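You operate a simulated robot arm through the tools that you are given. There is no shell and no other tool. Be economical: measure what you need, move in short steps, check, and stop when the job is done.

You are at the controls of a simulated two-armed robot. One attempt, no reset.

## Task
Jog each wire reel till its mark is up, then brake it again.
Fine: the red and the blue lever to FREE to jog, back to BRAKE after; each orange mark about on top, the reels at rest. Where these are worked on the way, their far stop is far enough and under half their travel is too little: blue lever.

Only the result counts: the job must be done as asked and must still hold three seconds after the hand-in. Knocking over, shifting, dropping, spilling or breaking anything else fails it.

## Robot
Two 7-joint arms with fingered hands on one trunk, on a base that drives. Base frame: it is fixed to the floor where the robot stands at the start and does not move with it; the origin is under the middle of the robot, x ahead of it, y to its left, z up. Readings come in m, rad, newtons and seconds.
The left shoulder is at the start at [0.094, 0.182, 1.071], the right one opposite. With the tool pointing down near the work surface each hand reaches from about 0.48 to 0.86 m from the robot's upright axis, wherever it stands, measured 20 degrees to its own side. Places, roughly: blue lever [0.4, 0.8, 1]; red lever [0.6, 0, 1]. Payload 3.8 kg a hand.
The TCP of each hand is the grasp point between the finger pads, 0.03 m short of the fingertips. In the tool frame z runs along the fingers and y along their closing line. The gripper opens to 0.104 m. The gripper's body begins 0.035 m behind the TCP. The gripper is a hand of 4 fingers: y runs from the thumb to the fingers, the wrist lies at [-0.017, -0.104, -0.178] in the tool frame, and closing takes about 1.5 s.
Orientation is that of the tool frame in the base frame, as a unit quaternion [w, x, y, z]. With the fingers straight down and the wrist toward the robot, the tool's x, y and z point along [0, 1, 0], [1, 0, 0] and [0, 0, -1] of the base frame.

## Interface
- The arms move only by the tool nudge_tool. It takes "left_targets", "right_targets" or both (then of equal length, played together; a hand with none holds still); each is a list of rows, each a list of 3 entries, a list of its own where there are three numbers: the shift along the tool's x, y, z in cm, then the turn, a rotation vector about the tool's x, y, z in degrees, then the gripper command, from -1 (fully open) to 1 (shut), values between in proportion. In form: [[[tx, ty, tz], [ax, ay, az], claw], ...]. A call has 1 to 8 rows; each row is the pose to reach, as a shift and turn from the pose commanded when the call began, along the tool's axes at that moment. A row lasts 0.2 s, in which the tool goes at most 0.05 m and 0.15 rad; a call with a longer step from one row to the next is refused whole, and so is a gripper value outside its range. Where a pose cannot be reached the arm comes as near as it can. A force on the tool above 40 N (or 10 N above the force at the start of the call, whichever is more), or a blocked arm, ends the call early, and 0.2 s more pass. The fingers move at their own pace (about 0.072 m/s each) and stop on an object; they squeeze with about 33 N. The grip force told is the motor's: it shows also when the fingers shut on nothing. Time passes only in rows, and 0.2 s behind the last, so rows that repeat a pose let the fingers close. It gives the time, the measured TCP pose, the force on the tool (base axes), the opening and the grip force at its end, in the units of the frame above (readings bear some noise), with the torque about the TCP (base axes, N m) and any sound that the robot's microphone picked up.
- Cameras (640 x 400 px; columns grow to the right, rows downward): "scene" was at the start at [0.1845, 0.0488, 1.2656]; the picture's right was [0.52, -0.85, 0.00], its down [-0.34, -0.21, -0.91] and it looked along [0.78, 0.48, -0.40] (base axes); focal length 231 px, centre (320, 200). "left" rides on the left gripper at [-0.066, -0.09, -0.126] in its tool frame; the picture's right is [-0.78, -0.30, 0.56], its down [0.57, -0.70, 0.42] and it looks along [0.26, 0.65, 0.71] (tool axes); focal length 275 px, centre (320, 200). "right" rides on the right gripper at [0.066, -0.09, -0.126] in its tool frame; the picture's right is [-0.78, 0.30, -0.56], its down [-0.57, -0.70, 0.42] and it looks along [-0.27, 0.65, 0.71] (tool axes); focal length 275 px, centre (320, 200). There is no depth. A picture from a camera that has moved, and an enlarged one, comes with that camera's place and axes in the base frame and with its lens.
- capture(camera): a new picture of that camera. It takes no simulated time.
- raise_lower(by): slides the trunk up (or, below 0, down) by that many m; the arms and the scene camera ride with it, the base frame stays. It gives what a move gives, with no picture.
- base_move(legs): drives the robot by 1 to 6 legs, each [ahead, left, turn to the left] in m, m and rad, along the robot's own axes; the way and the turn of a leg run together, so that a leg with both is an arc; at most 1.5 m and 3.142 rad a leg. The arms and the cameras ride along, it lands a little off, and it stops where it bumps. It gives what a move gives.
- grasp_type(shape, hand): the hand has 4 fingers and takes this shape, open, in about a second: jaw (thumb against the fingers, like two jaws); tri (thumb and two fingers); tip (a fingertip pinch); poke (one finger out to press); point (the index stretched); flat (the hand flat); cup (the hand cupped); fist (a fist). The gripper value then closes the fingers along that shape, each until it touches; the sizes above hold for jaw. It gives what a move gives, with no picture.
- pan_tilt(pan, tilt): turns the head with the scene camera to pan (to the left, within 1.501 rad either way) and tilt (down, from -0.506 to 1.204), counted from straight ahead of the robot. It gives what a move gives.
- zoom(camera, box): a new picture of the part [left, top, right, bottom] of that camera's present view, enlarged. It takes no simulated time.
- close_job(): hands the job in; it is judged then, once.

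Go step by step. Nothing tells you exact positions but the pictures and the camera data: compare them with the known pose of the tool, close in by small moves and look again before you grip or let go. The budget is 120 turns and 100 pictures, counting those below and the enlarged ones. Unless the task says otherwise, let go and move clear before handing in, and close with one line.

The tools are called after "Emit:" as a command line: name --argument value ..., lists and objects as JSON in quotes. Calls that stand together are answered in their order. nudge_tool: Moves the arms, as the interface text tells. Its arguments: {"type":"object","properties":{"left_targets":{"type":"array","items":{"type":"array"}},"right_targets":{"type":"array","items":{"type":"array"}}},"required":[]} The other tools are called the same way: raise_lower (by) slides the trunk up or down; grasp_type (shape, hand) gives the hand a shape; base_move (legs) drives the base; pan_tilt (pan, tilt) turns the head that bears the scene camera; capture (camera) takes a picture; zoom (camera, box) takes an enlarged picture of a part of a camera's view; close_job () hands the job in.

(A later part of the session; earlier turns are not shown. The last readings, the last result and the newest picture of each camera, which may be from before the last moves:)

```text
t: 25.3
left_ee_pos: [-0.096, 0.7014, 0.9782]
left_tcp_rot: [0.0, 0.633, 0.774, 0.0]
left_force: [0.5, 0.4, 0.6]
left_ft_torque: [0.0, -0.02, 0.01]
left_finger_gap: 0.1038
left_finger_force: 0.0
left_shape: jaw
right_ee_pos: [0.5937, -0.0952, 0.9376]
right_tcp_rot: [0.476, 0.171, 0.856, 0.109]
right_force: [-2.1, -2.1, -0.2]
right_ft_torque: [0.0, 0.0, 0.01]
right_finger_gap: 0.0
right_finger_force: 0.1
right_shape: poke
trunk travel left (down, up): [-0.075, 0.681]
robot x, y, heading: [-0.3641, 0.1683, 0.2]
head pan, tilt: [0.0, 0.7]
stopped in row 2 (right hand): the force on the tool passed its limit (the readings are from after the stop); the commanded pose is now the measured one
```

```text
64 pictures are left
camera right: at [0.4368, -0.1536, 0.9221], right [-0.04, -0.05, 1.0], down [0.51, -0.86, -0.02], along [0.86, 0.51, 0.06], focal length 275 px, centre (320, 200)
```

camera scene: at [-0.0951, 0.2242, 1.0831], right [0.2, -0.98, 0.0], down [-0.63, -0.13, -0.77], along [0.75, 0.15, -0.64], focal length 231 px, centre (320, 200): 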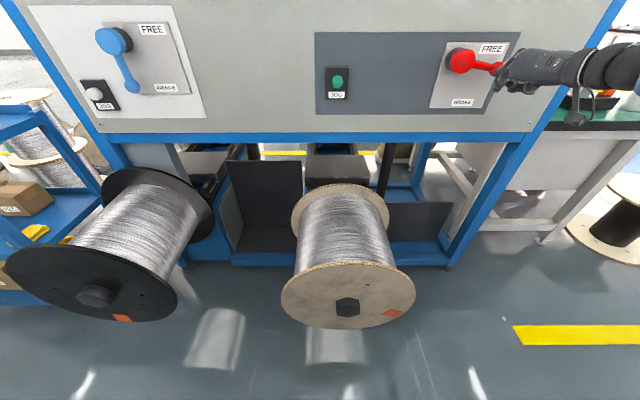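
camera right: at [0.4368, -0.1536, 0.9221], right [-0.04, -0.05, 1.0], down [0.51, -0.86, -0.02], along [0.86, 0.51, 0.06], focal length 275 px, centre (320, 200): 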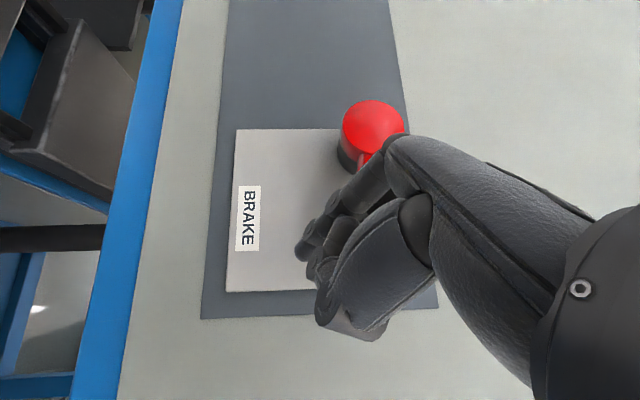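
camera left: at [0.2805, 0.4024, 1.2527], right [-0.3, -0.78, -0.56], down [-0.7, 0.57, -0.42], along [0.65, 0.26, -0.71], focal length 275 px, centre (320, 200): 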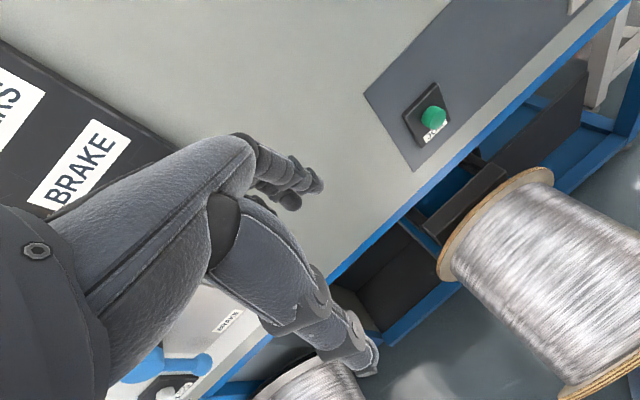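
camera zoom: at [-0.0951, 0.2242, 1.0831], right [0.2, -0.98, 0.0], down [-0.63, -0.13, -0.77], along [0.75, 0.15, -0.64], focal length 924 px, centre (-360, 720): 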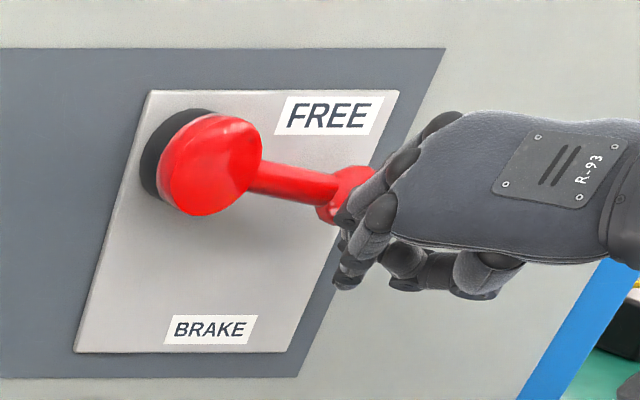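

Emit:
nudge_tool --right_targets '[[[0.48, -2.87, -2.6], [0, 0, 0], -1], [[2.0, -3.7, -5.5], [0, 0, 0], -1], [[3.7, -4.64, -8.6], [0, 0, 0], -1], [[5.49, -0.51, -8.49], [0, 0, 0], -1], [[7.28, 3.62, -8.38], [0, 0, 0], -1], [[9.07, 7.75, -8.27], [0, 0, 0], -1], [[10.86, 11.88, -8.16], [0, 0, 0], -1], [[12.65, 16.0, -8.05], [0, 0, 0], -1]]'

Emit:
capture --camera "scene"

```text
t: 27.1
left_ee_pos: [-0.093, 0.7027, 0.9783]
left_tcp_rot: [-0.001, 0.632, 0.775, 0.0]
left_force: [-0.5, 1.3, 0.6]
left_ft_torque: [-0.03, 0.04, 0.01]
left_finger_gap: 0.1041
left_finger_force: 0.0
left_shape: jaw
right_ee_pos: [0.492, 0.0998, 0.9358]
right_tcp_rot: [0.476, 0.172, 0.856, 0.107]
right_force: [0.3, 0.7, 0.3]
right_ft_torque: [0.05, 0.02, 0.03]
right_finger_gap: 0.0002
right_finger_force: 0.1
right_shape: poke
right hand out of reach, approached as far as the arm can: row 3
trunk travel left (down, up): [-0.075, 0.681]
robot x, y, heading: [-0.3643, 0.1674, 0.206]
head pan, tilt: [0.0, 0.7]
```

```text
63 pictures are left
camera scene: at [-0.0938, 0.2251, 1.0824], right [0.2, -0.98, 0.0], down [-0.63, -0.13, -0.76], along [0.75, 0.15, -0.64], focal length 231 px, centre (320, 200)
```

scene: 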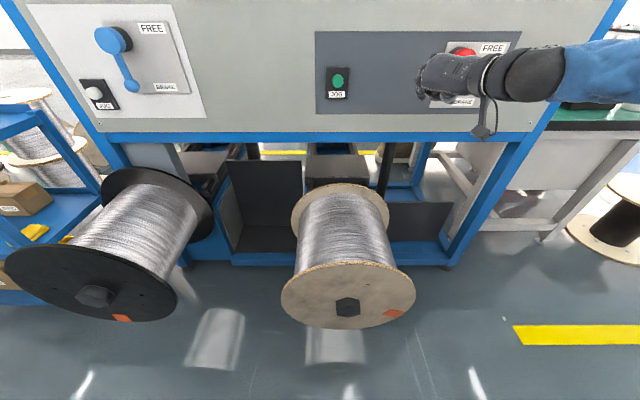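

Emit:
nudge_tool --right_targets '[[[1.4, 3.78, 0.06], [0, 0, 0], -1], [[2.8, 7.56, 0.12], [0, 0, 0], -1], [[4.2, 11.34, 0.18], [0, 0, 0], -1], [[5.6, 15.12, 0.24], [0, 0, 0], -1], [[7.0, 18.9, 0.3], [0, 0, 0], -1]]'

Emit:
capture --camera "right"

Emit:
capture --camera "scene"

```text
t: 28.3
left_ee_pos: [-0.0938, 0.7013, 0.9767]
left_tcp_rot: [0.001, 0.633, 0.774, 0.0]
left_force: [-0.3, -0.1, -0.2]
left_ft_torque: [0.01, -0.01, -0.01]
left_finger_gap: 0.1042
left_finger_force: 0.0
left_shape: jaw
right_ee_pos: [0.4999, 0.302, 0.9471]
right_tcp_rot: [0.476, 0.172, 0.856, 0.108]
right_force: [0.0, 0.1, 1.0]
right_ft_torque: [-0.02, 0.03, 0.02]
right_finger_gap: 0.0
right_finger_force: 0.0
right_shape: poke
trunk travel left (down, up): [-0.075, 0.681]
robot x, y, heading: [-0.3658, 0.1692, 0.207]
head pan, tilt: [0.0, 0.7]
```

```text
62 pictures are left
camera right: at [0.3443, 0.2437, 0.9309], right [-0.04, -0.05, 1.0], down [0.51, -0.86, -0.02], along [0.86, 0.51, 0.06], focal length 275 px, centre (320, 200)
```

right: 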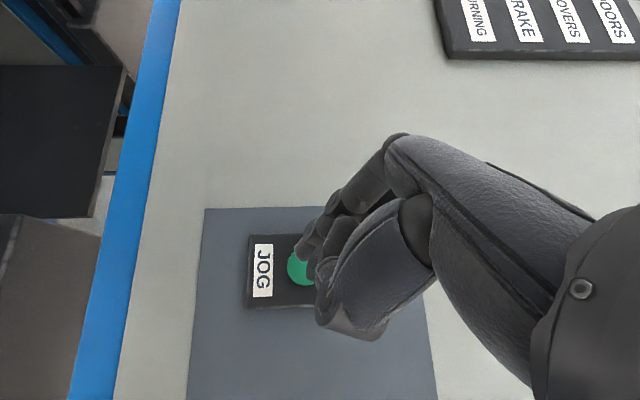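

```text
61 pictures are left
camera scene: at [-0.0939, 0.2253, 1.0824], right [0.2, -0.98, 0.0], down [-0.63, -0.13, -0.76], along [0.75, 0.15, -0.64], focal length 231 px, centre (320, 200)
```

scene: 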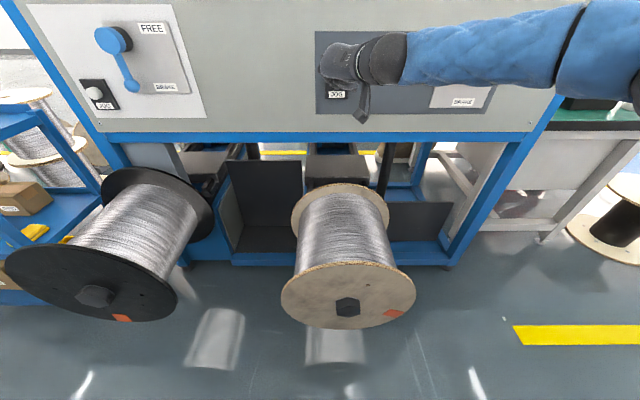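

The index is 4–5 cm straight in front of JOG. I approach to just short of contact.

Emit:
nudge_tool --right_targets '[[[-0.6, 0.55, 1.26], [0, 0, 0], -1], [[-1.2, 1.11, 2.52], [0, 0, 0], -1], [[-1.48, 1.37, 3.1], [0, 0, 0], -1]]'

Emit:
capture --camera "right"

Emit:
zoom --camera "scene" --box '[260, 20, 420, 120]'

```text
t: 29.1
left_ee_pos: [-0.094, 0.7027, 0.9778]
left_tcp_rot: [0.0, 0.633, 0.774, 0.0]
left_force: [0.0, -0.6, 0.6]
left_ft_torque: [-0.02, -0.02, -0.01]
left_finger_gap: 0.1039
left_finger_force: 0.0
left_shape: jaw
right_ee_pos: [0.5345, 0.3104, 0.9475]
right_tcp_rot: [0.477, 0.171, 0.856, 0.109]
right_force: [-2.0, -0.4, -0.3]
right_ft_torque: [-0.01, 0.03, 0.0]
right_finger_gap: 0.0003
right_finger_force: 0.0
right_shape: poke
trunk travel left (down, up): [-0.075, 0.681]
robot x, y, heading: [-0.3638, 0.1675, 0.199]
head pan, tilt: [0.0, 0.7]
heard: click
```

```text
60 pictures are left
camera right: at [0.3789, 0.2517, 0.9299], right [-0.04, -0.05, 1.0], down [0.51, -0.86, -0.02], along [0.86, 0.51, 0.06], focal length 275 px, centre (320, 200)
```

right: 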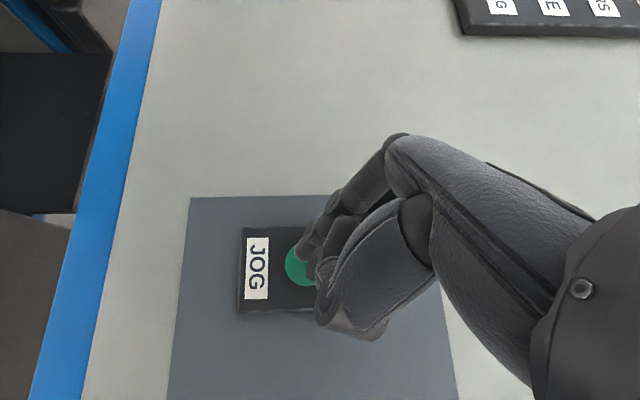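

```text
4.00 times, centred on (340, 70) of scene
camera zoom: at [-0.0943, 0.2251, 1.0826], right [0.2, -0.98, 0.0], down [-0.63, -0.13, -0.76], along [0.75, 0.15, -0.64], focal length 924 px, centre (240, 720)
```

zoom: 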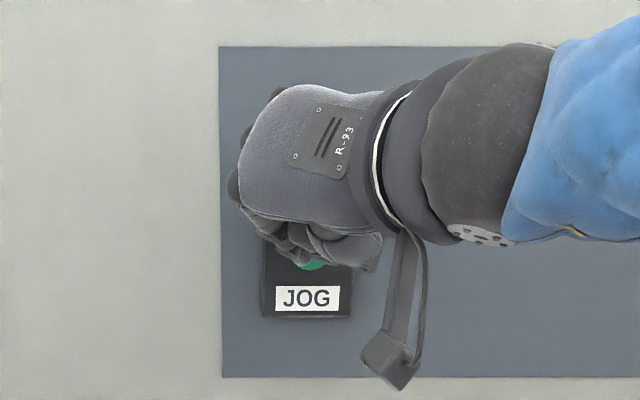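

A click: the button is pressed already. I look at the reel.

Emit:
capture --camera "scene"

```text
58 pictures are left
camera scene: at [-0.0943, 0.2251, 1.0826], right [0.2, -0.98, 0.0], down [-0.63, -0.13, -0.76], along [0.75, 0.15, -0.64], focal length 231 px, centre (320, 200)
```

scene: 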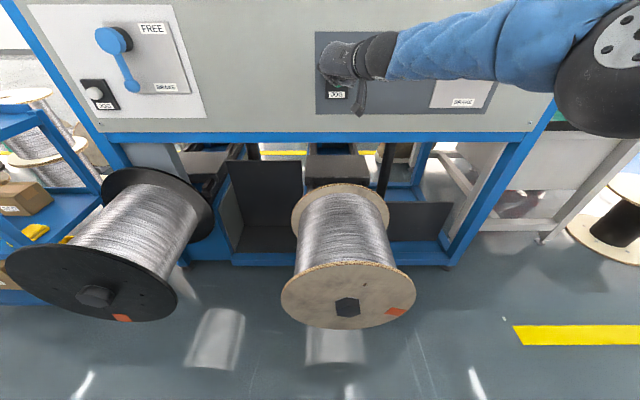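

Emit:
nudge_tool --right_targets '[[[0, 0, 0], [0, 0, 0], -1], [[0, 0, 0], [0, 0, 0], -1], [[0, 0, 0], [0, 0, 0], -1], [[0, 0, 0], [0, 0, 0], -1]]'

Emit:
capture --camera "scene"

```text
t: 30.1
left_ee_pos: [-0.0954, 0.7018, 0.978]
left_tcp_rot: [0.0, 0.633, 0.774, 0.0]
left_force: [-0.2, 0.1, 0.7]
left_ft_torque: [-0.01, 0.01, -0.01]
left_finger_gap: 0.104
left_finger_force: 0.0
left_shape: jaw
right_ee_pos: [0.5357, 0.3099, 0.9458]
right_tcp_rot: [0.477, 0.171, 0.855, 0.109]
right_force: [-1.8, -0.8, 0.7]
right_ft_torque: [0.0, -0.03, -0.05]
right_finger_gap: 0.0
right_finger_force: 0.1
right_shape: poke
trunk travel left (down, up): [-0.075, 0.681]
robot x, y, heading: [-0.3676, 0.1721, 0.197]
head pan, tilt: [0.0, 0.7]
```

```text
57 pictures are left
camera scene: at [-0.0942, 0.225, 1.0826], right [0.2, -0.98, 0.0], down [-0.63, -0.13, -0.76], along [0.75, 0.15, -0.64], focal length 231 px, centre (320, 200)
```

scene: 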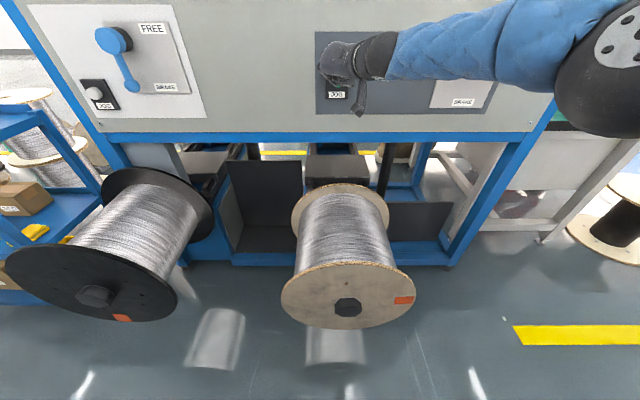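

The reel turns counterclockwise about 24°/s. I hold on.

Emit:
nudge_tool --right_targets '[[[0, 0, 0], [0, 0, 0], -1], [[0, 0, 0], [0, 0, 0], -1], [[0, 0, 0], [0, 0, 0], -1], [[0, 0, 0], [0, 0, 0], -1], [[0, 0, 0], [0, 0, 0], -1], [[0, 0, 0], [0, 0, 0], -1], [[0, 0, 0], [0, 0, 0], -1], [[0, 0, 0], [0, 0, 0], -1]]'

Emit:
zoom --camera "scene" --box '[268, 240, 428, 340]'

```text
t: 31.9
left_ee_pos: [-0.096, 0.7024, 0.9781]
left_tcp_rot: [0.0, 0.633, 0.774, 0.0]
left_force: [0.3, -0.3, -1.4]
left_ft_torque: [0.01, 0.04, 0.03]
left_finger_gap: 0.1038
left_finger_force: 0.1
left_shape: jaw
right_ee_pos: [0.5348, 0.3099, 0.9466]
right_tcp_rot: [0.476, 0.172, 0.856, 0.109]
right_force: [-1.7, 0.1, -0.1]
right_ft_torque: [-0.01, 0.0, -0.01]
right_finger_gap: 0.0002
right_finger_force: 0.0
right_shape: poke
trunk travel left (down, up): [-0.075, 0.681]
robot x, y, heading: [-0.3638, 0.17, 0.197]
head pan, tilt: [0.0, 0.7]
```

```text
4.00 times, centred on (348, 290) of scene
camera zoom: at [-0.0942, 0.225, 1.0826], right [0.2, -0.98, 0.0], down [-0.63, -0.13, -0.76], along [0.75, 0.15, -0.64], focal length 924 px, centre (208, -160)
```

zoom: 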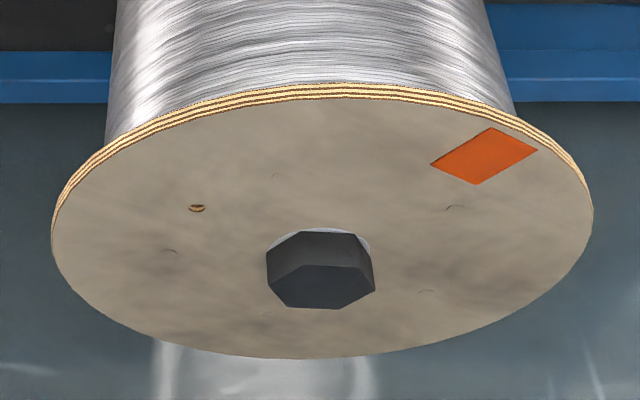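

About 48° remain at ~28°/s. One more second of holding, then look.

Emit:
nudge_tool --right_targets '[[[0, 0, 0], [0, 0, 0], -1], [[0, 0, 0], [0, 0, 0], -1], [[0, 0, 0], [0, 0, 0], -1], [[0, 0, 0], [0, 0, 0], -1]]'

Emit:
zoom --camera "scene" --box '[268, 240, 428, 340]'

```text
t: 32.9
left_ee_pos: [-0.0962, 0.7025, 0.9773]
left_tcp_rot: [0.0, 0.632, 0.775, 0.0]
left_force: [-0.6, -0.1, -0.4]
left_ft_torque: [-0.02, 0.01, -0.01]
left_finger_gap: 0.1036
left_finger_force: 0.1
left_shape: jaw
right_ee_pos: [0.5352, 0.3111, 0.9458]
right_tcp_rot: [0.476, 0.171, 0.856, 0.108]
right_force: [-2.4, -0.6, 0.3]
right_ft_torque: [-0.01, 0.0, 0.01]
right_finger_gap: 0.0
right_finger_force: 0.1
right_shape: poke
trunk travel left (down, up): [-0.075, 0.681]
robot x, y, heading: [-0.3662, 0.1698, 0.204]
head pan, tilt: [0.0, 0.7]
```

```text
4.00 times, centred on (348, 290) of scene
camera zoom: at [-0.0942, 0.225, 1.0826], right [0.2, -0.98, 0.0], down [-0.63, -0.13, -0.76], along [0.75, 0.15, -0.64], focal length 924 px, centre (208, -160)
```

zoom: 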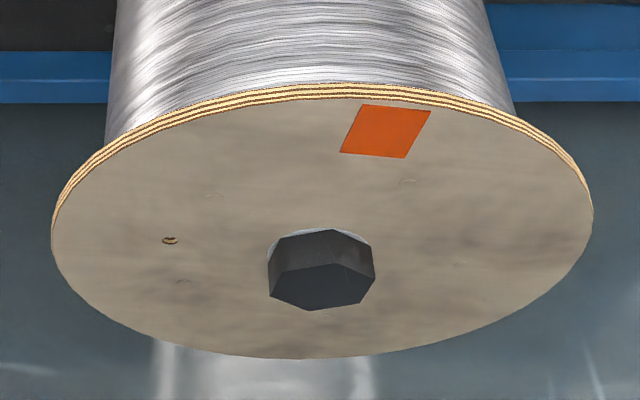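

About 15° remain. I hold 0.2 s more and release.

Emit:
nudge_tool --right_targets '[[[0, 0, 0], [0, 0, 0], -1], [[1.0, -0.92, -2.1], [0, 0, 0], -1], [[1.2, -1.1, -2.52], [0, 0, 0], -1]]'

Emit:
zoom --camera "scene" --box '[268, 240, 428, 340]'

```text
t: 33.7
left_ee_pos: [-0.0936, 0.7026, 0.978]
left_tcp_rot: [-0.001, 0.632, 0.775, 0.0]
left_force: [0.3, 0.5, -0.7]
left_ft_torque: [0.02, 0.02, 0.0]
left_finger_gap: 0.1038
left_finger_force: 0.0
left_shape: jaw
right_ee_pos: [0.5053, 0.3043, 0.9484]
right_tcp_rot: [0.475, 0.171, 0.856, 0.109]
right_force: [0.1, 1.4, -0.2]
right_ft_torque: [-0.02, -0.01, 0.01]
right_finger_gap: 0.0
right_finger_force: 0.0
right_shape: poke
trunk travel left (down, up): [-0.075, 0.681]
robot x, y, heading: [-0.3633, 0.1718, 0.203]
head pan, tilt: [0.0, 0.7]
```

```text
4.00 times, centred on (348, 290) of scene
camera zoom: at [-0.0937, 0.225, 1.0824], right [0.2, -0.98, 0.0], down [-0.63, -0.13, -0.76], along [0.75, 0.15, -0.64], focal length 924 px, centre (208, -160)
```

zoom: 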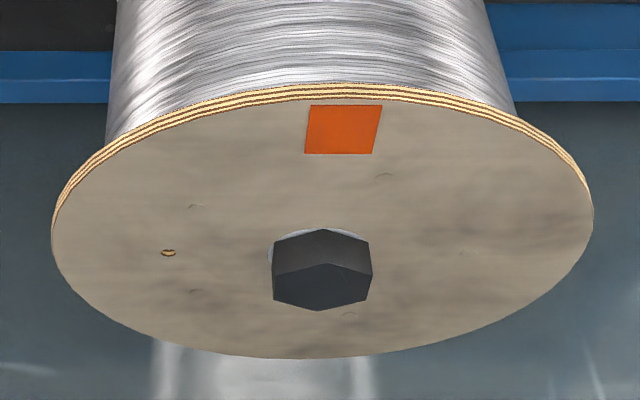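

The mark is on top within a few degrees. Now I carry the hand over above the red knob to push the lever back down to BRAKE.

Emit:
nudge_tool --right_targets '[[[-2.77, -3.96, -0.71], [0, 0, 0], -1], [[-5.55, -7.92, -1.42], [0, 0, 0], -1], [[-8.32, -11.9, -2.13], [0, 0, 0], -1], [[-11.1, -15.85, -2.85], [0, 0, 0], -1], [[-13.9, -19.8, -3.56], [0, 0, 0], -1], [[-16.65, -23.8, -4.27], [0, 0, 0], -1], [[-19.4, -27.7, -5.0], [0, 0, 0], -1], [[-22.2, -31.7, -5.7], [0, 0, 0], -1]]'

Emit:
capture --camera "scene"

Emit:
capture --camera "right"

```text
t: 35.5
left_ee_pos: [-0.0959, 0.702, 0.9775]
left_tcp_rot: [0.0, 0.632, 0.775, 0.0]
left_force: [0.5, 0.3, 0.4]
left_ft_torque: [0.03, -0.02, -0.01]
left_finger_gap: 0.1039
left_finger_force: 0.1
left_shape: jaw
right_ee_pos: [0.5346, -0.0741, 1.0182]
right_tcp_rot: [0.481, 0.169, 0.852, 0.119]
right_force: [0.3, 0.3, 0.0]
right_ft_torque: [0.0, 0.03, 0.02]
right_finger_gap: 0.0
right_finger_force: 0.1
right_shape: poke
right hand out of reach, approached as far as the arm can: row 6, 7, 8
trunk travel left (down, up): [-0.075, 0.681]
robot x, y, heading: [-0.3639, 0.1741, 0.201]
head pan, tilt: [0.0, 0.7]
```

```text
53 pictures are left
camera scene: at [-0.0942, 0.2249, 1.0826], right [0.2, -0.98, 0.0], down [-0.63, -0.13, -0.76], along [0.75, 0.15, -0.64], focal length 231 px, centre (320, 200)
```

scene: 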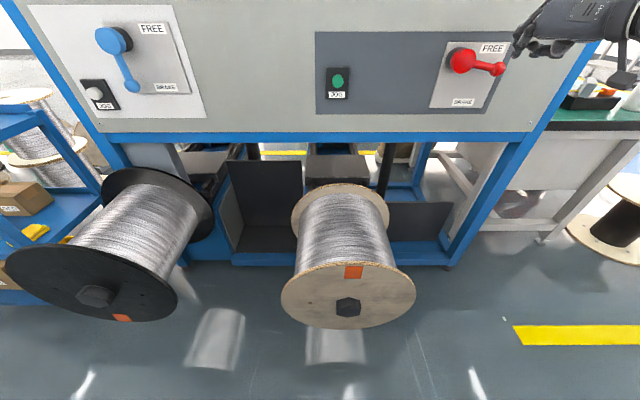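

```text
52 pictures are left
camera right: at [0.3809, -0.1339, 0.999], right [-0.05, -0.06, 1.0], down [0.52, -0.86, -0.03], along [0.85, 0.51, 0.08], focal length 275 px, centre (320, 200)
```

right: 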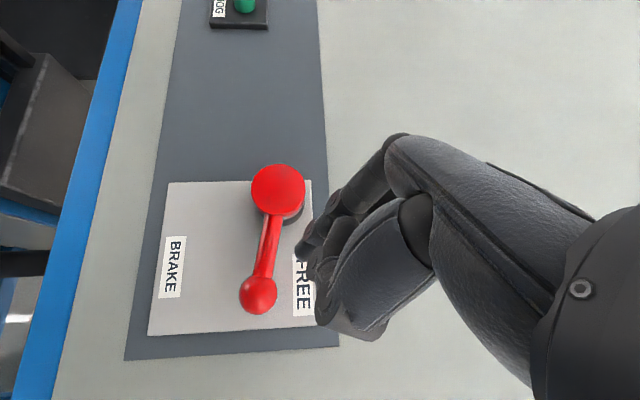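

The lever sits horizontal and reel 1 is at rest. I bring the fingertip in over the knob.

Emit:
nudge_tool --right_targets '[[[-1.68, 1.34, 2.56], [0, 0, 0], -1], [[-2.96, 2.51, 5.37], [0, 0, 0], -1]]'

Emit:
capture --camera "right"

Emit:
zoom --camera "scene" --box '[410, 0, 570, 100]'

```text
t: 36.1
left_ee_pos: [-0.0958, 0.7012, 0.9798]
left_tcp_rot: [0.0, 0.632, 0.775, 0.002]
left_force: [-0.9, -0.9, 0.6]
left_ft_torque: [0.05, -0.03, 0.01]
left_finger_gap: 0.1039
left_finger_force: 0.1
left_shape: jaw
right_ee_pos: [0.5878, -0.0616, 1.0244]
right_tcp_rot: [0.475, 0.171, 0.856, 0.109]
right_force: [-0.4, -0.6, 1.5]
right_ft_torque: [0.0, -0.01, 0.02]
right_finger_gap: 0.0002
right_finger_force: 0.0
right_shape: poke
right hand out of reach, approached as far as the arm can: row 2
trunk travel left (down, up): [-0.075, 0.681]
robot x, y, heading: [-0.369, 0.1724, 0.206]
head pan, tilt: [0.0, 0.7]
```

```text
51 pictures are left
camera right: at [0.4314, -0.1219, 1.0079], right [-0.04, -0.05, 1.0], down [0.51, -0.86, -0.02], along [0.86, 0.51, 0.06], focal length 275 px, centre (320, 200)
```

right: 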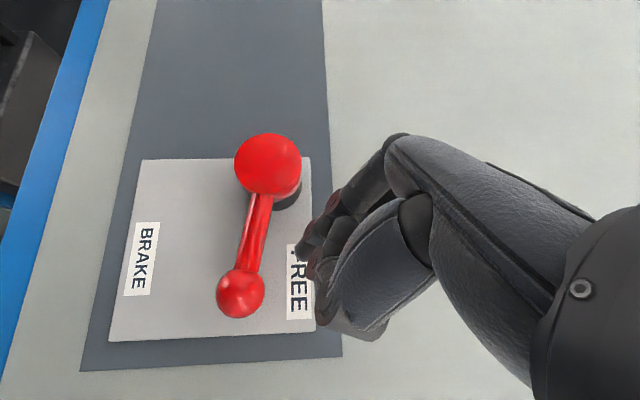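

```text
4.00 times, centred on (490, 50) of scene
camera zoom: at [-0.0954, 0.2232, 1.0831], right [0.2, -0.98, 0.0], down [-0.63, -0.13, -0.77], along [0.75, 0.15, -0.64], focal length 924 px, centre (-360, 800)
```

zoom: 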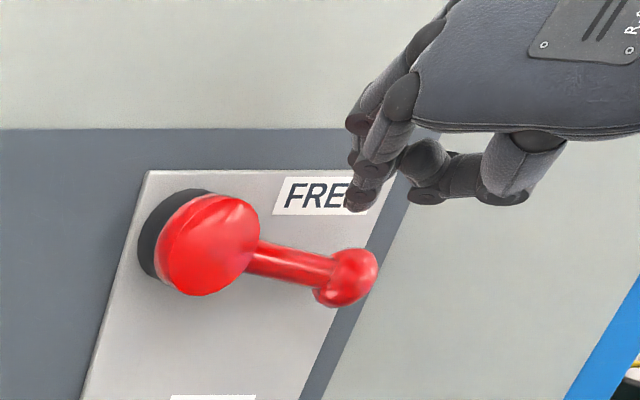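

The tip is over the stem by the knob. I push down along the arc in part, then look.

Emit:
nudge_tool --right_targets '[[[0.8, -0.81, 1.33], [0, 0, 0], -1], [[2.6, -1.73, 3.19], [0, 0, 0], -1], [[4.97, -2.04, 4.46], [0, 0, 0], -1], [[7.41, -1.52, 5.39], [0, 0, 0], -1]]'

Emit:
zoom --camera "scene" --box '[390, 20, 580, 140]'

Emit:
capture --camera "right"

```text
t: 37.1
left_ee_pos: [-0.0941, 0.702, 0.9774]
left_tcp_rot: [-0.001, 0.633, 0.774, -0.001]
left_force: [0.0, 0.9, 0.2]
left_ft_torque: [0.02, -0.02, -0.02]
left_finger_gap: 0.104
left_finger_force: 0.0
left_shape: jaw
right_ee_pos: [0.6109, -0.0442, 0.9353]
right_tcp_rot: [0.475, 0.171, 0.857, 0.108]
right_force: [0.5, 0.0, 0.0]
right_ft_torque: [-0.02, -0.03, 0.0]
right_finger_gap: 0.0002
right_finger_force: 0.1
right_shape: poke
right hand out of reach, approached as far as the arm can: row 3, 4
trunk travel left (down, up): [-0.075, 0.681]
robot x, y, heading: [-0.3639, 0.1692, 0.199]
head pan, tilt: [0.0, 0.7]
```

```text
3.33 times, centred on (485, 80) of scene
camera zoom: at [-0.0935, 0.2249, 1.0823], right [0.2, -0.98, 0.0], down [-0.63, -0.13, -0.76], along [0.75, 0.15, -0.64], focal length 770 px, centre (-230, 600)
```

zoom: 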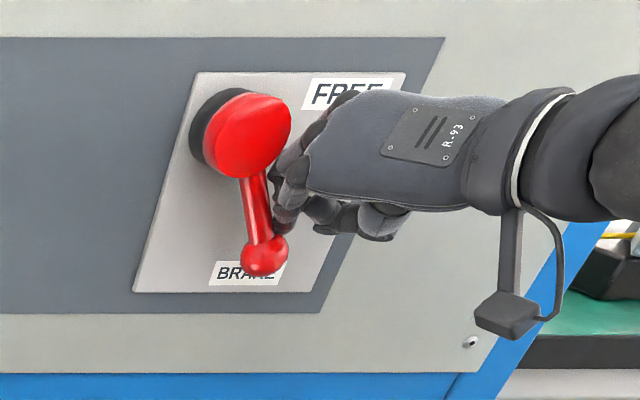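

```text
48 pictures are left
camera right: at [0.4547, -0.1042, 0.9195], right [-0.04, -0.05, 1.0], down [0.51, -0.86, -0.02], along [0.86, 0.51, 0.06], focal length 275 px, centre (320, 200)
```

right: 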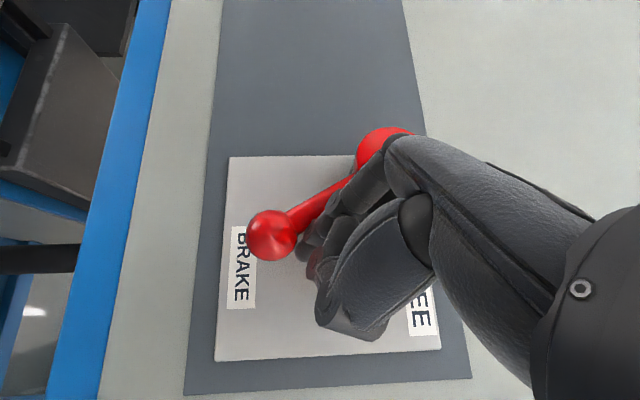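

Emit:
nudge_tool --right_targets '[[[2.49, 1.48, 0.54], [0, 0, 0], -1], [[3.6, 2.92, 0.43], [0, 0, 0], -1], [[4.0, 3.61, 0.31], [0, 0, 0], -1]]'

Emit:
zoom --camera "scene" --box '[390, 20, 580, 140]'

Emit:
capture --camera "right"

```text
t: 37.6
left_ee_pos: [-0.093, 0.7007, 0.9786]
left_tcp_rot: [0.001, 0.634, 0.773, -0.001]
left_force: [-1.1, -0.3, -0.5]
left_ft_torque: [0.0, 0.06, 0.0]
left_finger_gap: 0.1036
left_finger_force: 0.0
left_shape: jaw
right_ee_pos: [0.6155, -0.0326, 0.9142]
right_tcp_rot: [0.475, 0.177, 0.856, 0.1]
right_force: [-8.1, -9.0, -4.6]
right_ft_torque: [0.35, -0.4, 0.3]
right_finger_gap: 0.0002
right_finger_force: 0.0
right_shape: poke
right hand out of reach, approached as far as the arm can: row 1, 2
trunk travel left (down, up): [-0.075, 0.681]
robot x, y, heading: [-0.3679, 0.1684, 0.201]
head pan, tilt: [0.0, 0.7]
stopped in row 2 (right hand): the force on the tool passed its limit (the readings are from after the stop); the commanded pose is now the measured one
```

```text
3.33 times, centred on (485, 80) of scene
camera zoom: at [-0.0943, 0.2233, 1.0825], right [0.2, -0.98, 0.0], down [-0.63, -0.13, -0.77], along [0.75, 0.15, -0.64], focal length 770 px, centre (-230, 600)
```

zoom: 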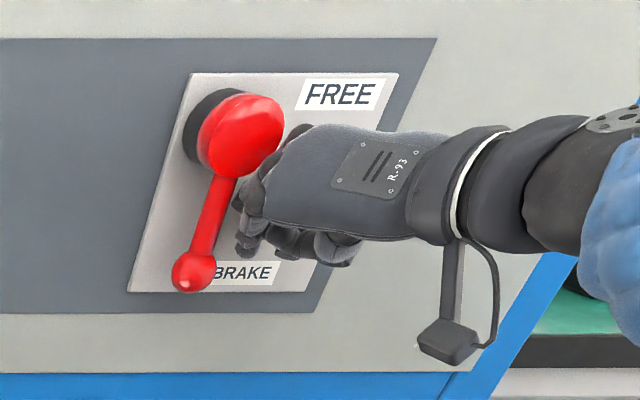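

```text
46 pictures are left
camera right: at [0.4588, -0.0888, 0.9], right [-0.03, -0.04, 1.0], down [0.49, -0.87, -0.02], along [0.87, 0.49, 0.05], focal length 275 px, centre (320, 200)
```

right: 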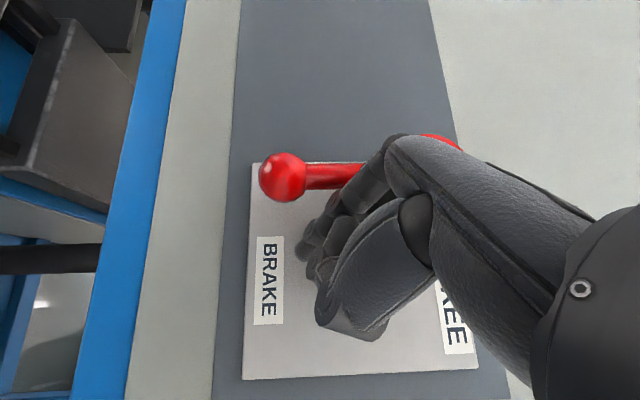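

The red lever is back at BRAKE exactly as at the start. I withdraw the right hand, then shift the base left for the blue side.

Emit:
nudge_tool --right_targets '[[[0.91, -2.15, -2.79], [0, 0, 0], -1], [[2.31, -3.44, -5.73], [0, 0, 0], -1], [[3.71, -4.73, -8.67], [0, 0, 0], -1], [[5.3, -6.2, -12.0], [0, 0, 0], -1]]'

Emit:
grasp_type --hand "left" --shape "poke"

Emit:
capture --camera "scene"

```text
t: 38.6
left_ee_pos: [-0.0957, 0.7008, 0.9789]
left_tcp_rot: [0.001, 0.634, 0.773, 0.0]
left_force: [-0.5, 0.2, 0.8]
left_ft_torque: [0.0, -0.03, -0.01]
left_finger_gap: 0.1038
left_finger_force: 0.1
left_shape: jaw
right_ee_pos: [0.4817, -0.0701, 0.9206]
right_tcp_rot: [0.479, 0.178, 0.854, 0.1]
right_force: [-2.8, 7.0, -3.9]
right_ft_torque: [-0.2, -0.39, -0.55]
right_finger_gap: 0.0
right_finger_force: 0.1
right_shape: poke
right hand out of reach, approached as far as the arm can: row 1
trunk travel left (down, up): [-0.075, 0.681]
robot x, y, heading: [-0.367, 0.1693, 0.201]
head pan, tilt: [0.0, 0.7]
```

```text
t: 39.5
left_ee_pos: [-0.0939, 0.7018, 0.9787]
left_tcp_rot: [0.0, 0.634, 0.774, 0.0]
left_force: [0.2, -0.6, -0.2]
left_ft_torque: [0.0, -0.02, 0.0]
left_finger_gap: 0.0
left_finger_force: 0.1
left_shape: poke
right_ee_pos: [0.4861, -0.078, 0.9236]
right_tcp_rot: [0.482, 0.186, 0.851, 0.098]
right_force: [-0.3, -0.5, 0.7]
right_ft_torque: [-0.01, 0.0, -0.01]
right_finger_gap: 0.0
right_finger_force: 0.1
right_shape: poke
trunk travel left (down, up): [-0.075, 0.681]
robot x, y, heading: [-0.3656, 0.1685, 0.198]
head pan, tilt: [0.0, 0.7]
```

```text
45 pictures are left
camera scene: at [-0.0941, 0.2239, 1.0825], right [0.2, -0.98, 0.0], down [-0.63, -0.13, -0.76], along [0.75, 0.15, -0.64], focal length 231 px, centre (320, 200)
```

scene: 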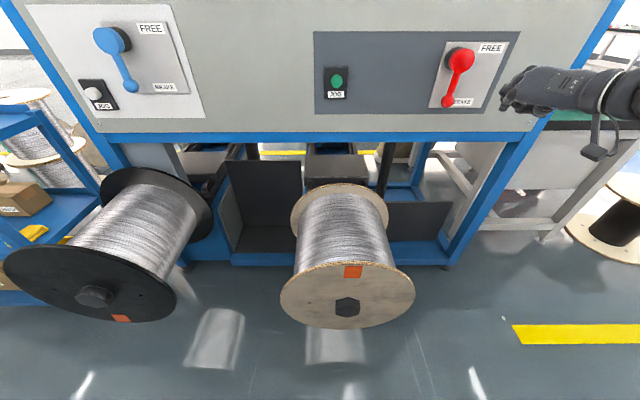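

Emit:
base_move --legs '[[0, 0.16, 0]]'

Emit:
nudge_tool --left_targets '[[[0, 2.5, 0], [-7.5, 0, 0], -1], [[0, 5, 0], [-15, 0, 0], -1], [[0, 7.5, 0], [-22.5, 0, 0], -1], [[0, 10, 0], [-30, 0, 0], -1], [[0, 12.5, 0], [-37.5, 0, 0], -1], [[0, 15, 0], [-45, 0, 0], -1], [[0, 17.5, 0], [-52.5, 0, 0], -1], [[0, 20, 0], [-60, 0, 0], -1]]'

Emit:
nudge_tool --left_targets '[[[0, 0, 0], [0, 0, 8], -1], [[0, 0, 0], [0, 0, 16], -1], [[0, 0, 0], [0, 0, 24], -1], [[0, 0, 0], [0, 0, 32], -1], [[0, 0, 0], [0, 0, 40], -1], [[0, 0, 0], [0, 0, 48], -1], [[0, 0, 0], [0, 0, 56], -1], [[0, 0, 0], [0, 0, 64], -1]]'

Emit:
pan_tilt --pan 0.25 --tilt 0.7

Emit:
capture --camera "scene"

Emit:
capture --camera "left"

```text
t: 40.9
left_ee_pos: [-0.1233, 0.8528, 0.9779]
left_tcp_rot: [0.0, 0.635, 0.773, -0.001]
left_force: [-0.5, 0.4, 0.2]
left_ft_torque: [-0.01, 0.0, -0.01]
left_finger_gap: 0.0002
left_finger_force: 0.0
left_shape: poke
right_ee_pos: [0.4482, 0.0835, 0.9177]
right_tcp_rot: [0.475, 0.176, 0.856, 0.102]
right_force: [0.1, 0.0, 0.9]
right_ft_torque: [0.0, -0.02, -0.02]
right_finger_gap: 0.0
right_finger_force: 0.0
right_shape: poke
trunk travel left (down, up): [-0.075, 0.681]
robot x, y, heading: [-0.3934, 0.3175, 0.195]
head pan, tilt: [0.0, 0.7]
```

```text
t: 42.7
left_ee_pos: [0.0745, 0.89, 0.9776]
left_tcp_rot: [0.317, 0.55, 0.669, 0.387]
left_force: [0.1, -1.0, -0.6]
left_ft_torque: [0.03, 0.02, -0.01]
left_finger_gap: 0.0002
left_finger_force: 0.1
left_shape: poke
right_ee_pos: [0.4487, 0.0838, 0.9176]
right_tcp_rot: [0.475, 0.177, 0.856, 0.102]
right_force: [-0.2, 0.6, 0.0]
right_ft_torque: [0.02, 0.03, -0.01]
right_finger_gap: 0.0
right_finger_force: 0.0
right_shape: poke
trunk travel left (down, up): [-0.075, 0.681]
robot x, y, heading: [-0.3925, 0.3206, 0.196]
head pan, tilt: [0.0, 0.7]
```

```text
t: 44.5
left_ee_pos: [0.0745, 0.8903, 0.9777]
left_tcp_rot: [0.064, 0.821, 0.275, 0.495]
left_force: [-0.7, -0.4, -0.5]
left_ft_torque: [-0.02, 0.03, -0.02]
left_finger_gap: 0.0001
left_finger_force: 0.1
left_shape: poke
right_ee_pos: [0.4483, 0.0834, 0.916]
right_tcp_rot: [0.475, 0.176, 0.856, 0.103]
right_force: [-0.3, 0.0, -0.5]
right_ft_torque: [-0.02, 0.0, 0.02]
right_finger_gap: 0.0
right_finger_force: 0.2
right_shape: poke
trunk travel left (down, up): [-0.075, 0.681]
robot x, y, heading: [-0.3941, 0.3202, 0.192]
head pan, tilt: [0.0, 0.7]
```

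```text
t: 45.3
left_ee_pos: [0.0733, 0.8919, 0.9793]
left_tcp_rot: [0.064, 0.821, 0.276, 0.495]
left_force: [0.1, -0.2, -1.0]
left_ft_torque: [0.02, -0.01, -0.03]
left_finger_gap: 0.0
left_finger_force: 0.0
left_shape: poke
right_ee_pos: [0.4482, 0.0842, 0.9174]
right_tcp_rot: [0.475, 0.176, 0.856, 0.102]
right_force: [0.4, 0.0, 0.5]
right_ft_torque: [-0.01, 0.01, -0.03]
right_finger_gap: 0.0
right_finger_force: 0.1
right_shape: poke
trunk travel left (down, up): [-0.075, 0.681]
robot x, y, heading: [-0.3935, 0.3195, 0.192]
head pan, tilt: [0.25, 0.7]
```

```text
44 pictures are left
camera scene: at [-0.1308, 0.3954, 1.0825], right [0.43, -0.9, 0.0], down [-0.58, -0.28, -0.76], along [0.69, 0.33, -0.64], focal length 231 px, centre (320, 200)
```

scene: 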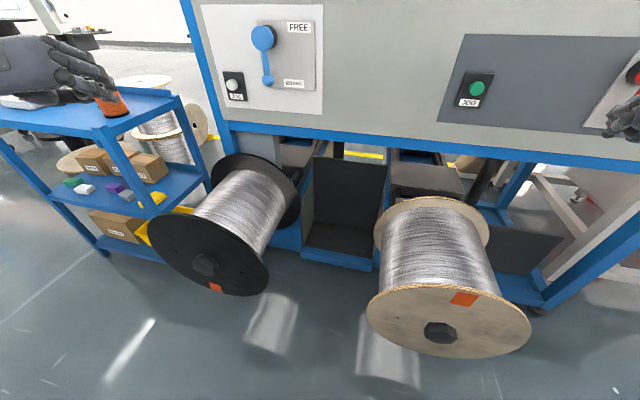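

```text
43 pictures are left
camera left: at [-0.0908, 0.9116, 0.9539], right [0.08, -0.06, -0.99], down [0.29, 0.96, -0.03], along [0.95, -0.29, 0.1], focal length 275 px, centre (320, 200)
```

left: 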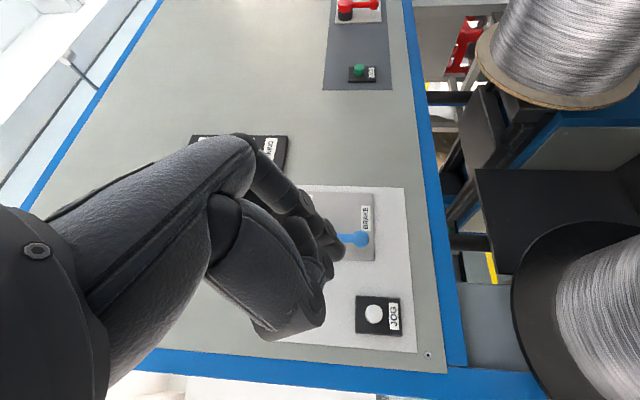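

Both cameras agree: blue hub (0.439, 0.823, 1.02), knob (0.437, 0.826, 0.925), white JOG (0.437, 0.956, 0.90). I bring the left index to a standoff left of the blue stem.

Emit:
nudge_tool --left_targets '[[[0.8, 2.4, 3.58], [0, 0, 0], -1], [[1.6, 4.8, 7.16], [0, 0, 0], -1], [[2.4, 7.2, 10.75], [0, 0, 0], -1], [[3.2, 9.6, 14.3], [0, 0, 0], -1], [[4.0, 12.0, 17.9], [0, 0, 0], -1], [[4.8, 14.4, 21.5], [0, 0, 0], -1]]'

Emit:
capture --camera "left"

Emit:
zoom --camera "scene" --box '[160, 0, 352, 120]'

```text
t: 46.7
left_ee_pos: [0.3271, 0.8314, 0.9632]
left_tcp_rot: [0.063, 0.822, 0.276, 0.495]
left_force: [0.1, -0.3, 0.0]
left_ft_torque: [0.0, 0.03, 0.0]
left_finger_gap: 0.0
left_finger_force: 0.1
left_shape: poke
right_ee_pos: [0.4487, 0.0829, 0.9151]
right_tcp_rot: [0.474, 0.176, 0.856, 0.102]
right_force: [0.8, -0.5, -0.5]
right_ft_torque: [0.0, 0.0, 0.0]
right_finger_gap: 0.0001
right_finger_force: 0.1
right_shape: poke
trunk travel left (down, up): [-0.075, 0.681]
robot x, y, heading: [-0.3965, 0.3227, 0.194]
head pan, tilt: [0.25, 0.7]
```

```text
42 pictures are left
camera left: at [0.1622, 0.8521, 0.9401], right [0.08, -0.06, -1.0], down [0.29, 0.96, -0.03], along [0.95, -0.29, 0.09], focal length 275 px, centre (320, 200)
```

left: 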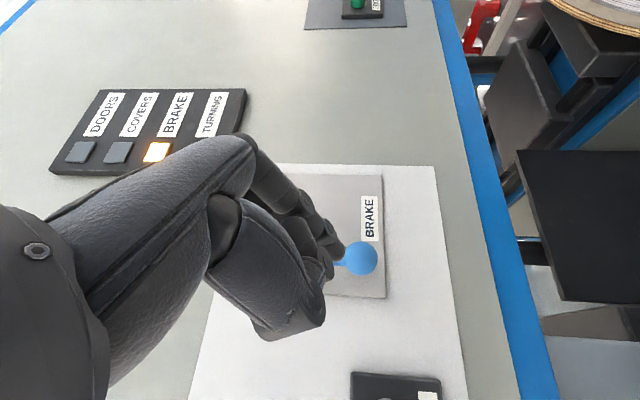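

```text
3.33 times, centred on (256, 60) of scene
camera zoom: at [-0.1305, 0.3953, 1.0823], right [0.43, -0.9, 0.0], down [-0.58, -0.28, -0.76], along [0.69, 0.33, -0.64], focal length 770 px, centre (533, 667)
```

zoom: 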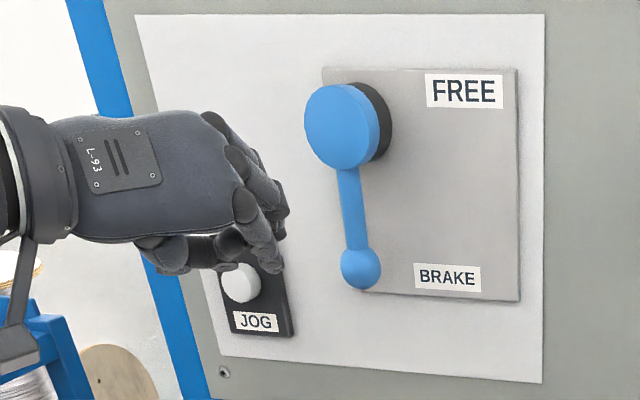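

The tip is 3 cm left of the stem as intended. I insert it and push right to about 40°.

Emit:
nudge_tool --left_targets '[[[1.33, 0.6, 2.6], [0, 0, 0], -1], [[2.65, 1.2, 5.2], [0, 0, 0], -1], [[3.64, 1.72, 7.83], [0, 0, 0], -1], [[2.48, 3.82, 7.92], [0, 0, 0], -1], [[1.79, 5.15, 7.95], [0, 0, 0], -1], [[1.24, 7.88, 7.56], [0, 0, 0], -1]]'

Emit:
zoom --camera "scene" --box '[160, 0, 352, 120]'

Emit:
capture --camera "left"

```text
t: 48.1
left_ee_pos: [0.4281, 0.7786, 0.9657]
left_tcp_rot: [0.064, 0.821, 0.275, 0.496]
left_force: [-4.8, -0.3, 0.0]
left_ft_torque: [0.1, -0.16, -0.05]
left_finger_gap: 0.0
left_finger_force: 0.0
left_shape: poke
right_ee_pos: [0.4487, 0.0838, 0.9178]
right_tcp_rot: [0.475, 0.177, 0.856, 0.102]
right_force: [-0.3, 0.5, -0.2]
right_ft_torque: [0.0, -0.01, -0.02]
right_finger_gap: 0.0001
right_finger_force: 0.1
right_shape: poke
trunk travel left (down, up): [-0.075, 0.681]
robot x, y, heading: [-0.3977, 0.324, 0.194]
head pan, tilt: [0.25, 0.7]
```

```text
3.33 times, centred on (256, 60) of scene
camera zoom: at [-0.131, 0.3951, 1.0825], right [0.43, -0.9, 0.0], down [-0.58, -0.28, -0.77], along [0.69, 0.33, -0.64], focal length 770 px, centre (533, 667)
```

zoom: 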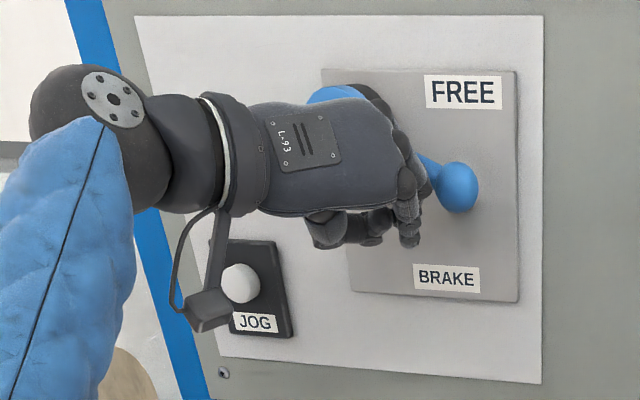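

```text
39 pictures are left
camera left: at [0.2644, 0.8004, 0.9421], right [0.08, -0.06, -0.99], down [0.29, 0.96, -0.03], along [0.95, -0.29, 0.1], focal length 275 px, centre (320, 200)
```

left: 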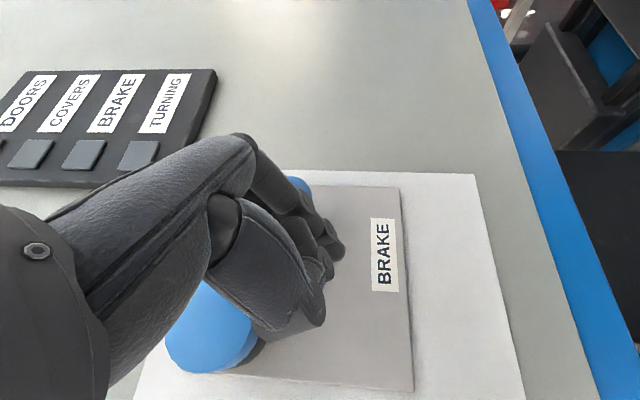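

The BRAKE lamp is off already and the blue lever is past 60°. I push on up to its stop.

Emit:
nudge_tool --left_targets '[[[-0.2, 2.46, -1.0], [0, 0, 0], -1], [[0.8, 4.4, -2.05], [0, 0, 0], -1], [[1.9, 5.7, -2.95], [0, 0, 0], -1]]'

Emit:
zoom --camera "scene" --box '[160, 0, 352, 120]'

```text
t: 49.0
left_ee_pos: [0.4293, 0.7434, 1.0025]
left_tcp_rot: [0.059, 0.828, 0.278, 0.484]
left_force: [-23.3, 3.0, -8.8]
left_ft_torque: [0.06, 0.2, 0.16]
left_finger_gap: 0.0
left_finger_force: 0.1
left_shape: poke
right_ee_pos: [0.4476, 0.0869, 0.9186]
right_tcp_rot: [0.476, 0.174, 0.856, 0.103]
right_force: [-0.1, 0.3, 0.7]
right_ft_torque: [0.02, 0.03, 0.01]
right_finger_gap: 0.0002
right_finger_force: 0.2
right_shape: poke
trunk travel left (down, up): [-0.075, 0.681]
robot x, y, heading: [-0.396, 0.3185, 0.198]
head pan, tilt: [0.25, 0.7]
stopped in row 3 (left hand): the force on the tool passed its limit (the readings are from after the stop); the commanded pose is now the measured one
```

```text
3.33 times, centred on (256, 60) of scene
camera zoom: at [-0.1332, 0.3968, 1.083], right [0.43, -0.9, 0.0], down [-0.58, -0.28, -0.77], along [0.69, 0.33, -0.64], focal length 770 px, centre (533, 667)
```

zoom: 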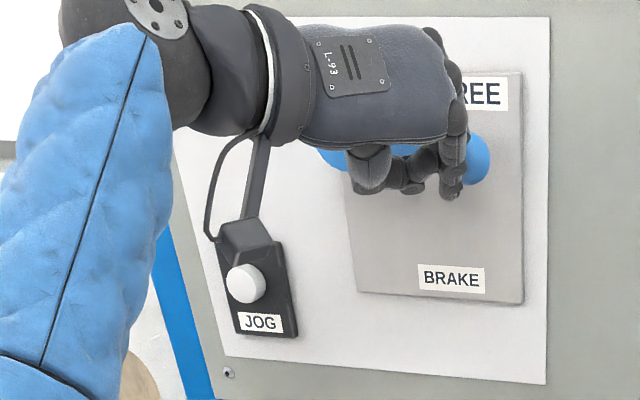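

The blue lever is at its FREE stop. I back out and move in front of the white JOG button.

Emit:
nudge_tool --left_targets '[[[-1.8, -0.86, -2.3], [0, 0, 0], -1], [[-3.69, -1.77, -5.12], [0, 0, 0], -1], [[-5.35, -2.56, -8.1], [0, 0, 0], -1], [[-4.71, -6.85, -7.31], [0, 0, 0], -1], [[-4.07, -11.14, -6.52], [0, 0, 0], -1], [[-3.43, -15.43, -5.73], [0, 0, 0], -1], [[-2.79, -19.7, -4.94], [0, 0, 0], -1], [[-2.15, -24.0, -4.15], [0, 0, 0], -1]]'

Emit:
capture --camera "scene"

Emit:
capture --camera "left"

```text
t: 50.8
left_ee_pos: [0.2946, 0.9209, 0.9235]
left_tcp_rot: [0.06, 0.826, 0.277, 0.487]
left_force: [0.3, 0.7, 0.5]
left_ft_torque: [0.0, 0.01, -0.02]
left_finger_gap: 0.0001
left_finger_force: 0.1
left_shape: poke
right_ee_pos: [0.448, 0.0841, 0.918]
right_tcp_rot: [0.475, 0.176, 0.856, 0.102]
right_force: [-0.3, 1.2, -0.4]
right_ft_torque: [0.0, 0.0, -0.01]
right_finger_gap: 0.0
right_finger_force: 0.1
right_shape: poke
trunk travel left (down, up): [-0.075, 0.681]
robot x, y, heading: [-0.3939, 0.3169, 0.198]
head pan, tilt: [0.25, 0.7]
```

```text
37 pictures are left
camera scene: at [-0.1311, 0.3957, 1.0825], right [0.43, -0.9, 0.0], down [-0.58, -0.28, -0.76], along [0.69, 0.33, -0.64], focal length 231 px, centre (320, 200)
```

scene: 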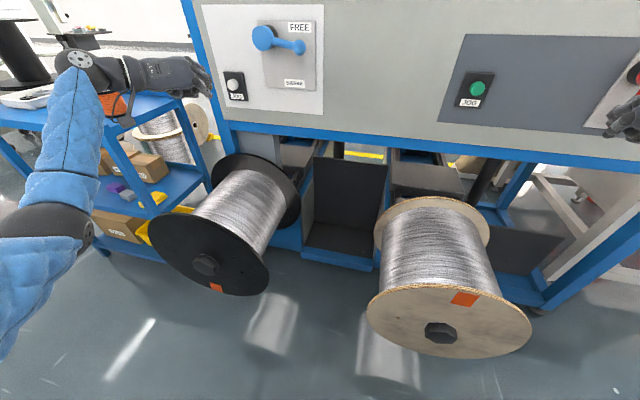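

```text
36 pictures are left
camera left: at [0.1293, 0.9412, 0.9035], right [0.06, -0.06, -1.0], down [0.29, 0.96, -0.04], along [0.96, -0.29, 0.07], focal length 275 px, centre (320, 200)
```

left: 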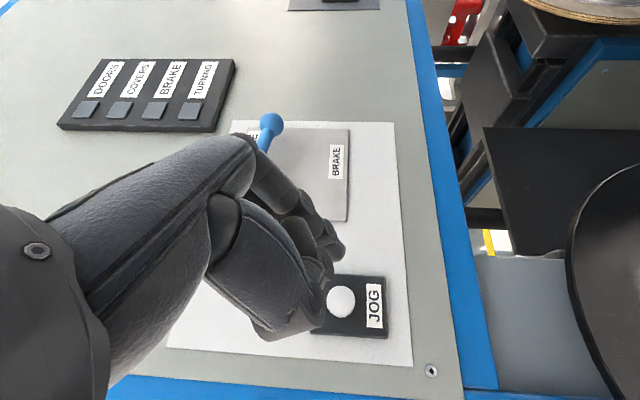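

I approach the white button to about 2 cm.

Emit:
nudge_tool --left_targets '[[[1.37, 0.4, 2.85], [0, 0, 0], -1], [[2.73, 0.8, 5.7], [0, 0, 0], -1], [[4.1, 1.2, 8.56], [0, 0, 0], -1]]'

Emit:
zoom --camera "scene" --box '[160, 20, 352, 140]'

Emit:
capture --camera "left"

```text
t: 51.6
left_ee_pos: [0.3623, 0.9379, 0.9163]
left_tcp_rot: [0.06, 0.827, 0.277, 0.486]
left_force: [0.0, -0.2, -0.4]
left_ft_torque: [0.0, -0.04, -0.02]
left_finger_gap: 0.0
left_finger_force: 0.1
left_shape: poke
left hand out of reach, approached as far as the arm can: row 3
right_ee_pos: [0.4497, 0.0847, 0.9174]
right_tcp_rot: [0.476, 0.176, 0.856, 0.102]
right_force: [-1.0, 0.3, -0.1]
right_ft_torque: [0.04, 0.0, -0.03]
right_finger_gap: 0.0001
right_finger_force: 0.1
right_shape: poke
trunk travel left (down, up): [-0.075, 0.681]
robot x, y, heading: [-0.3944, 0.3254, 0.195]
head pan, tilt: [0.25, 0.7]
```

```text
3.33 times, centred on (256, 80) of scene
camera zoom: at [-0.131, 0.3961, 1.0824], right [0.43, -0.9, 0.0], down [-0.58, -0.28, -0.76], along [0.69, 0.33, -0.64], focal length 770 px, centre (533, 600)
```

zoom: 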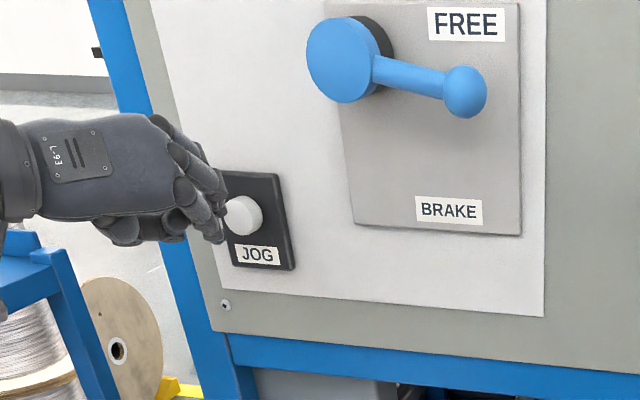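

```text
34 pictures are left
camera left: at [0.1985, 0.958, 0.8963], right [0.06, -0.06, -1.0], down [0.29, 0.96, -0.04], along [0.96, -0.29, 0.07], focal length 275 px, centre (320, 200)
```

left: 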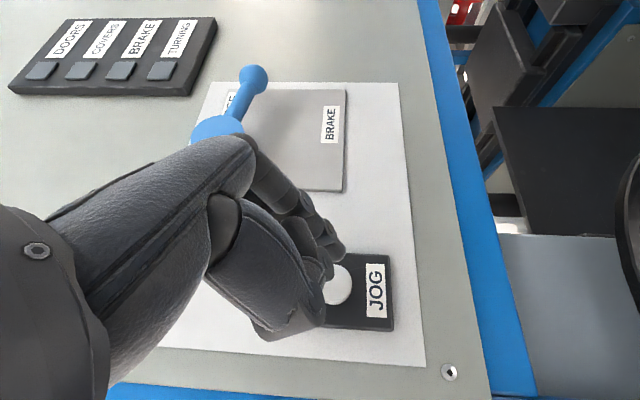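

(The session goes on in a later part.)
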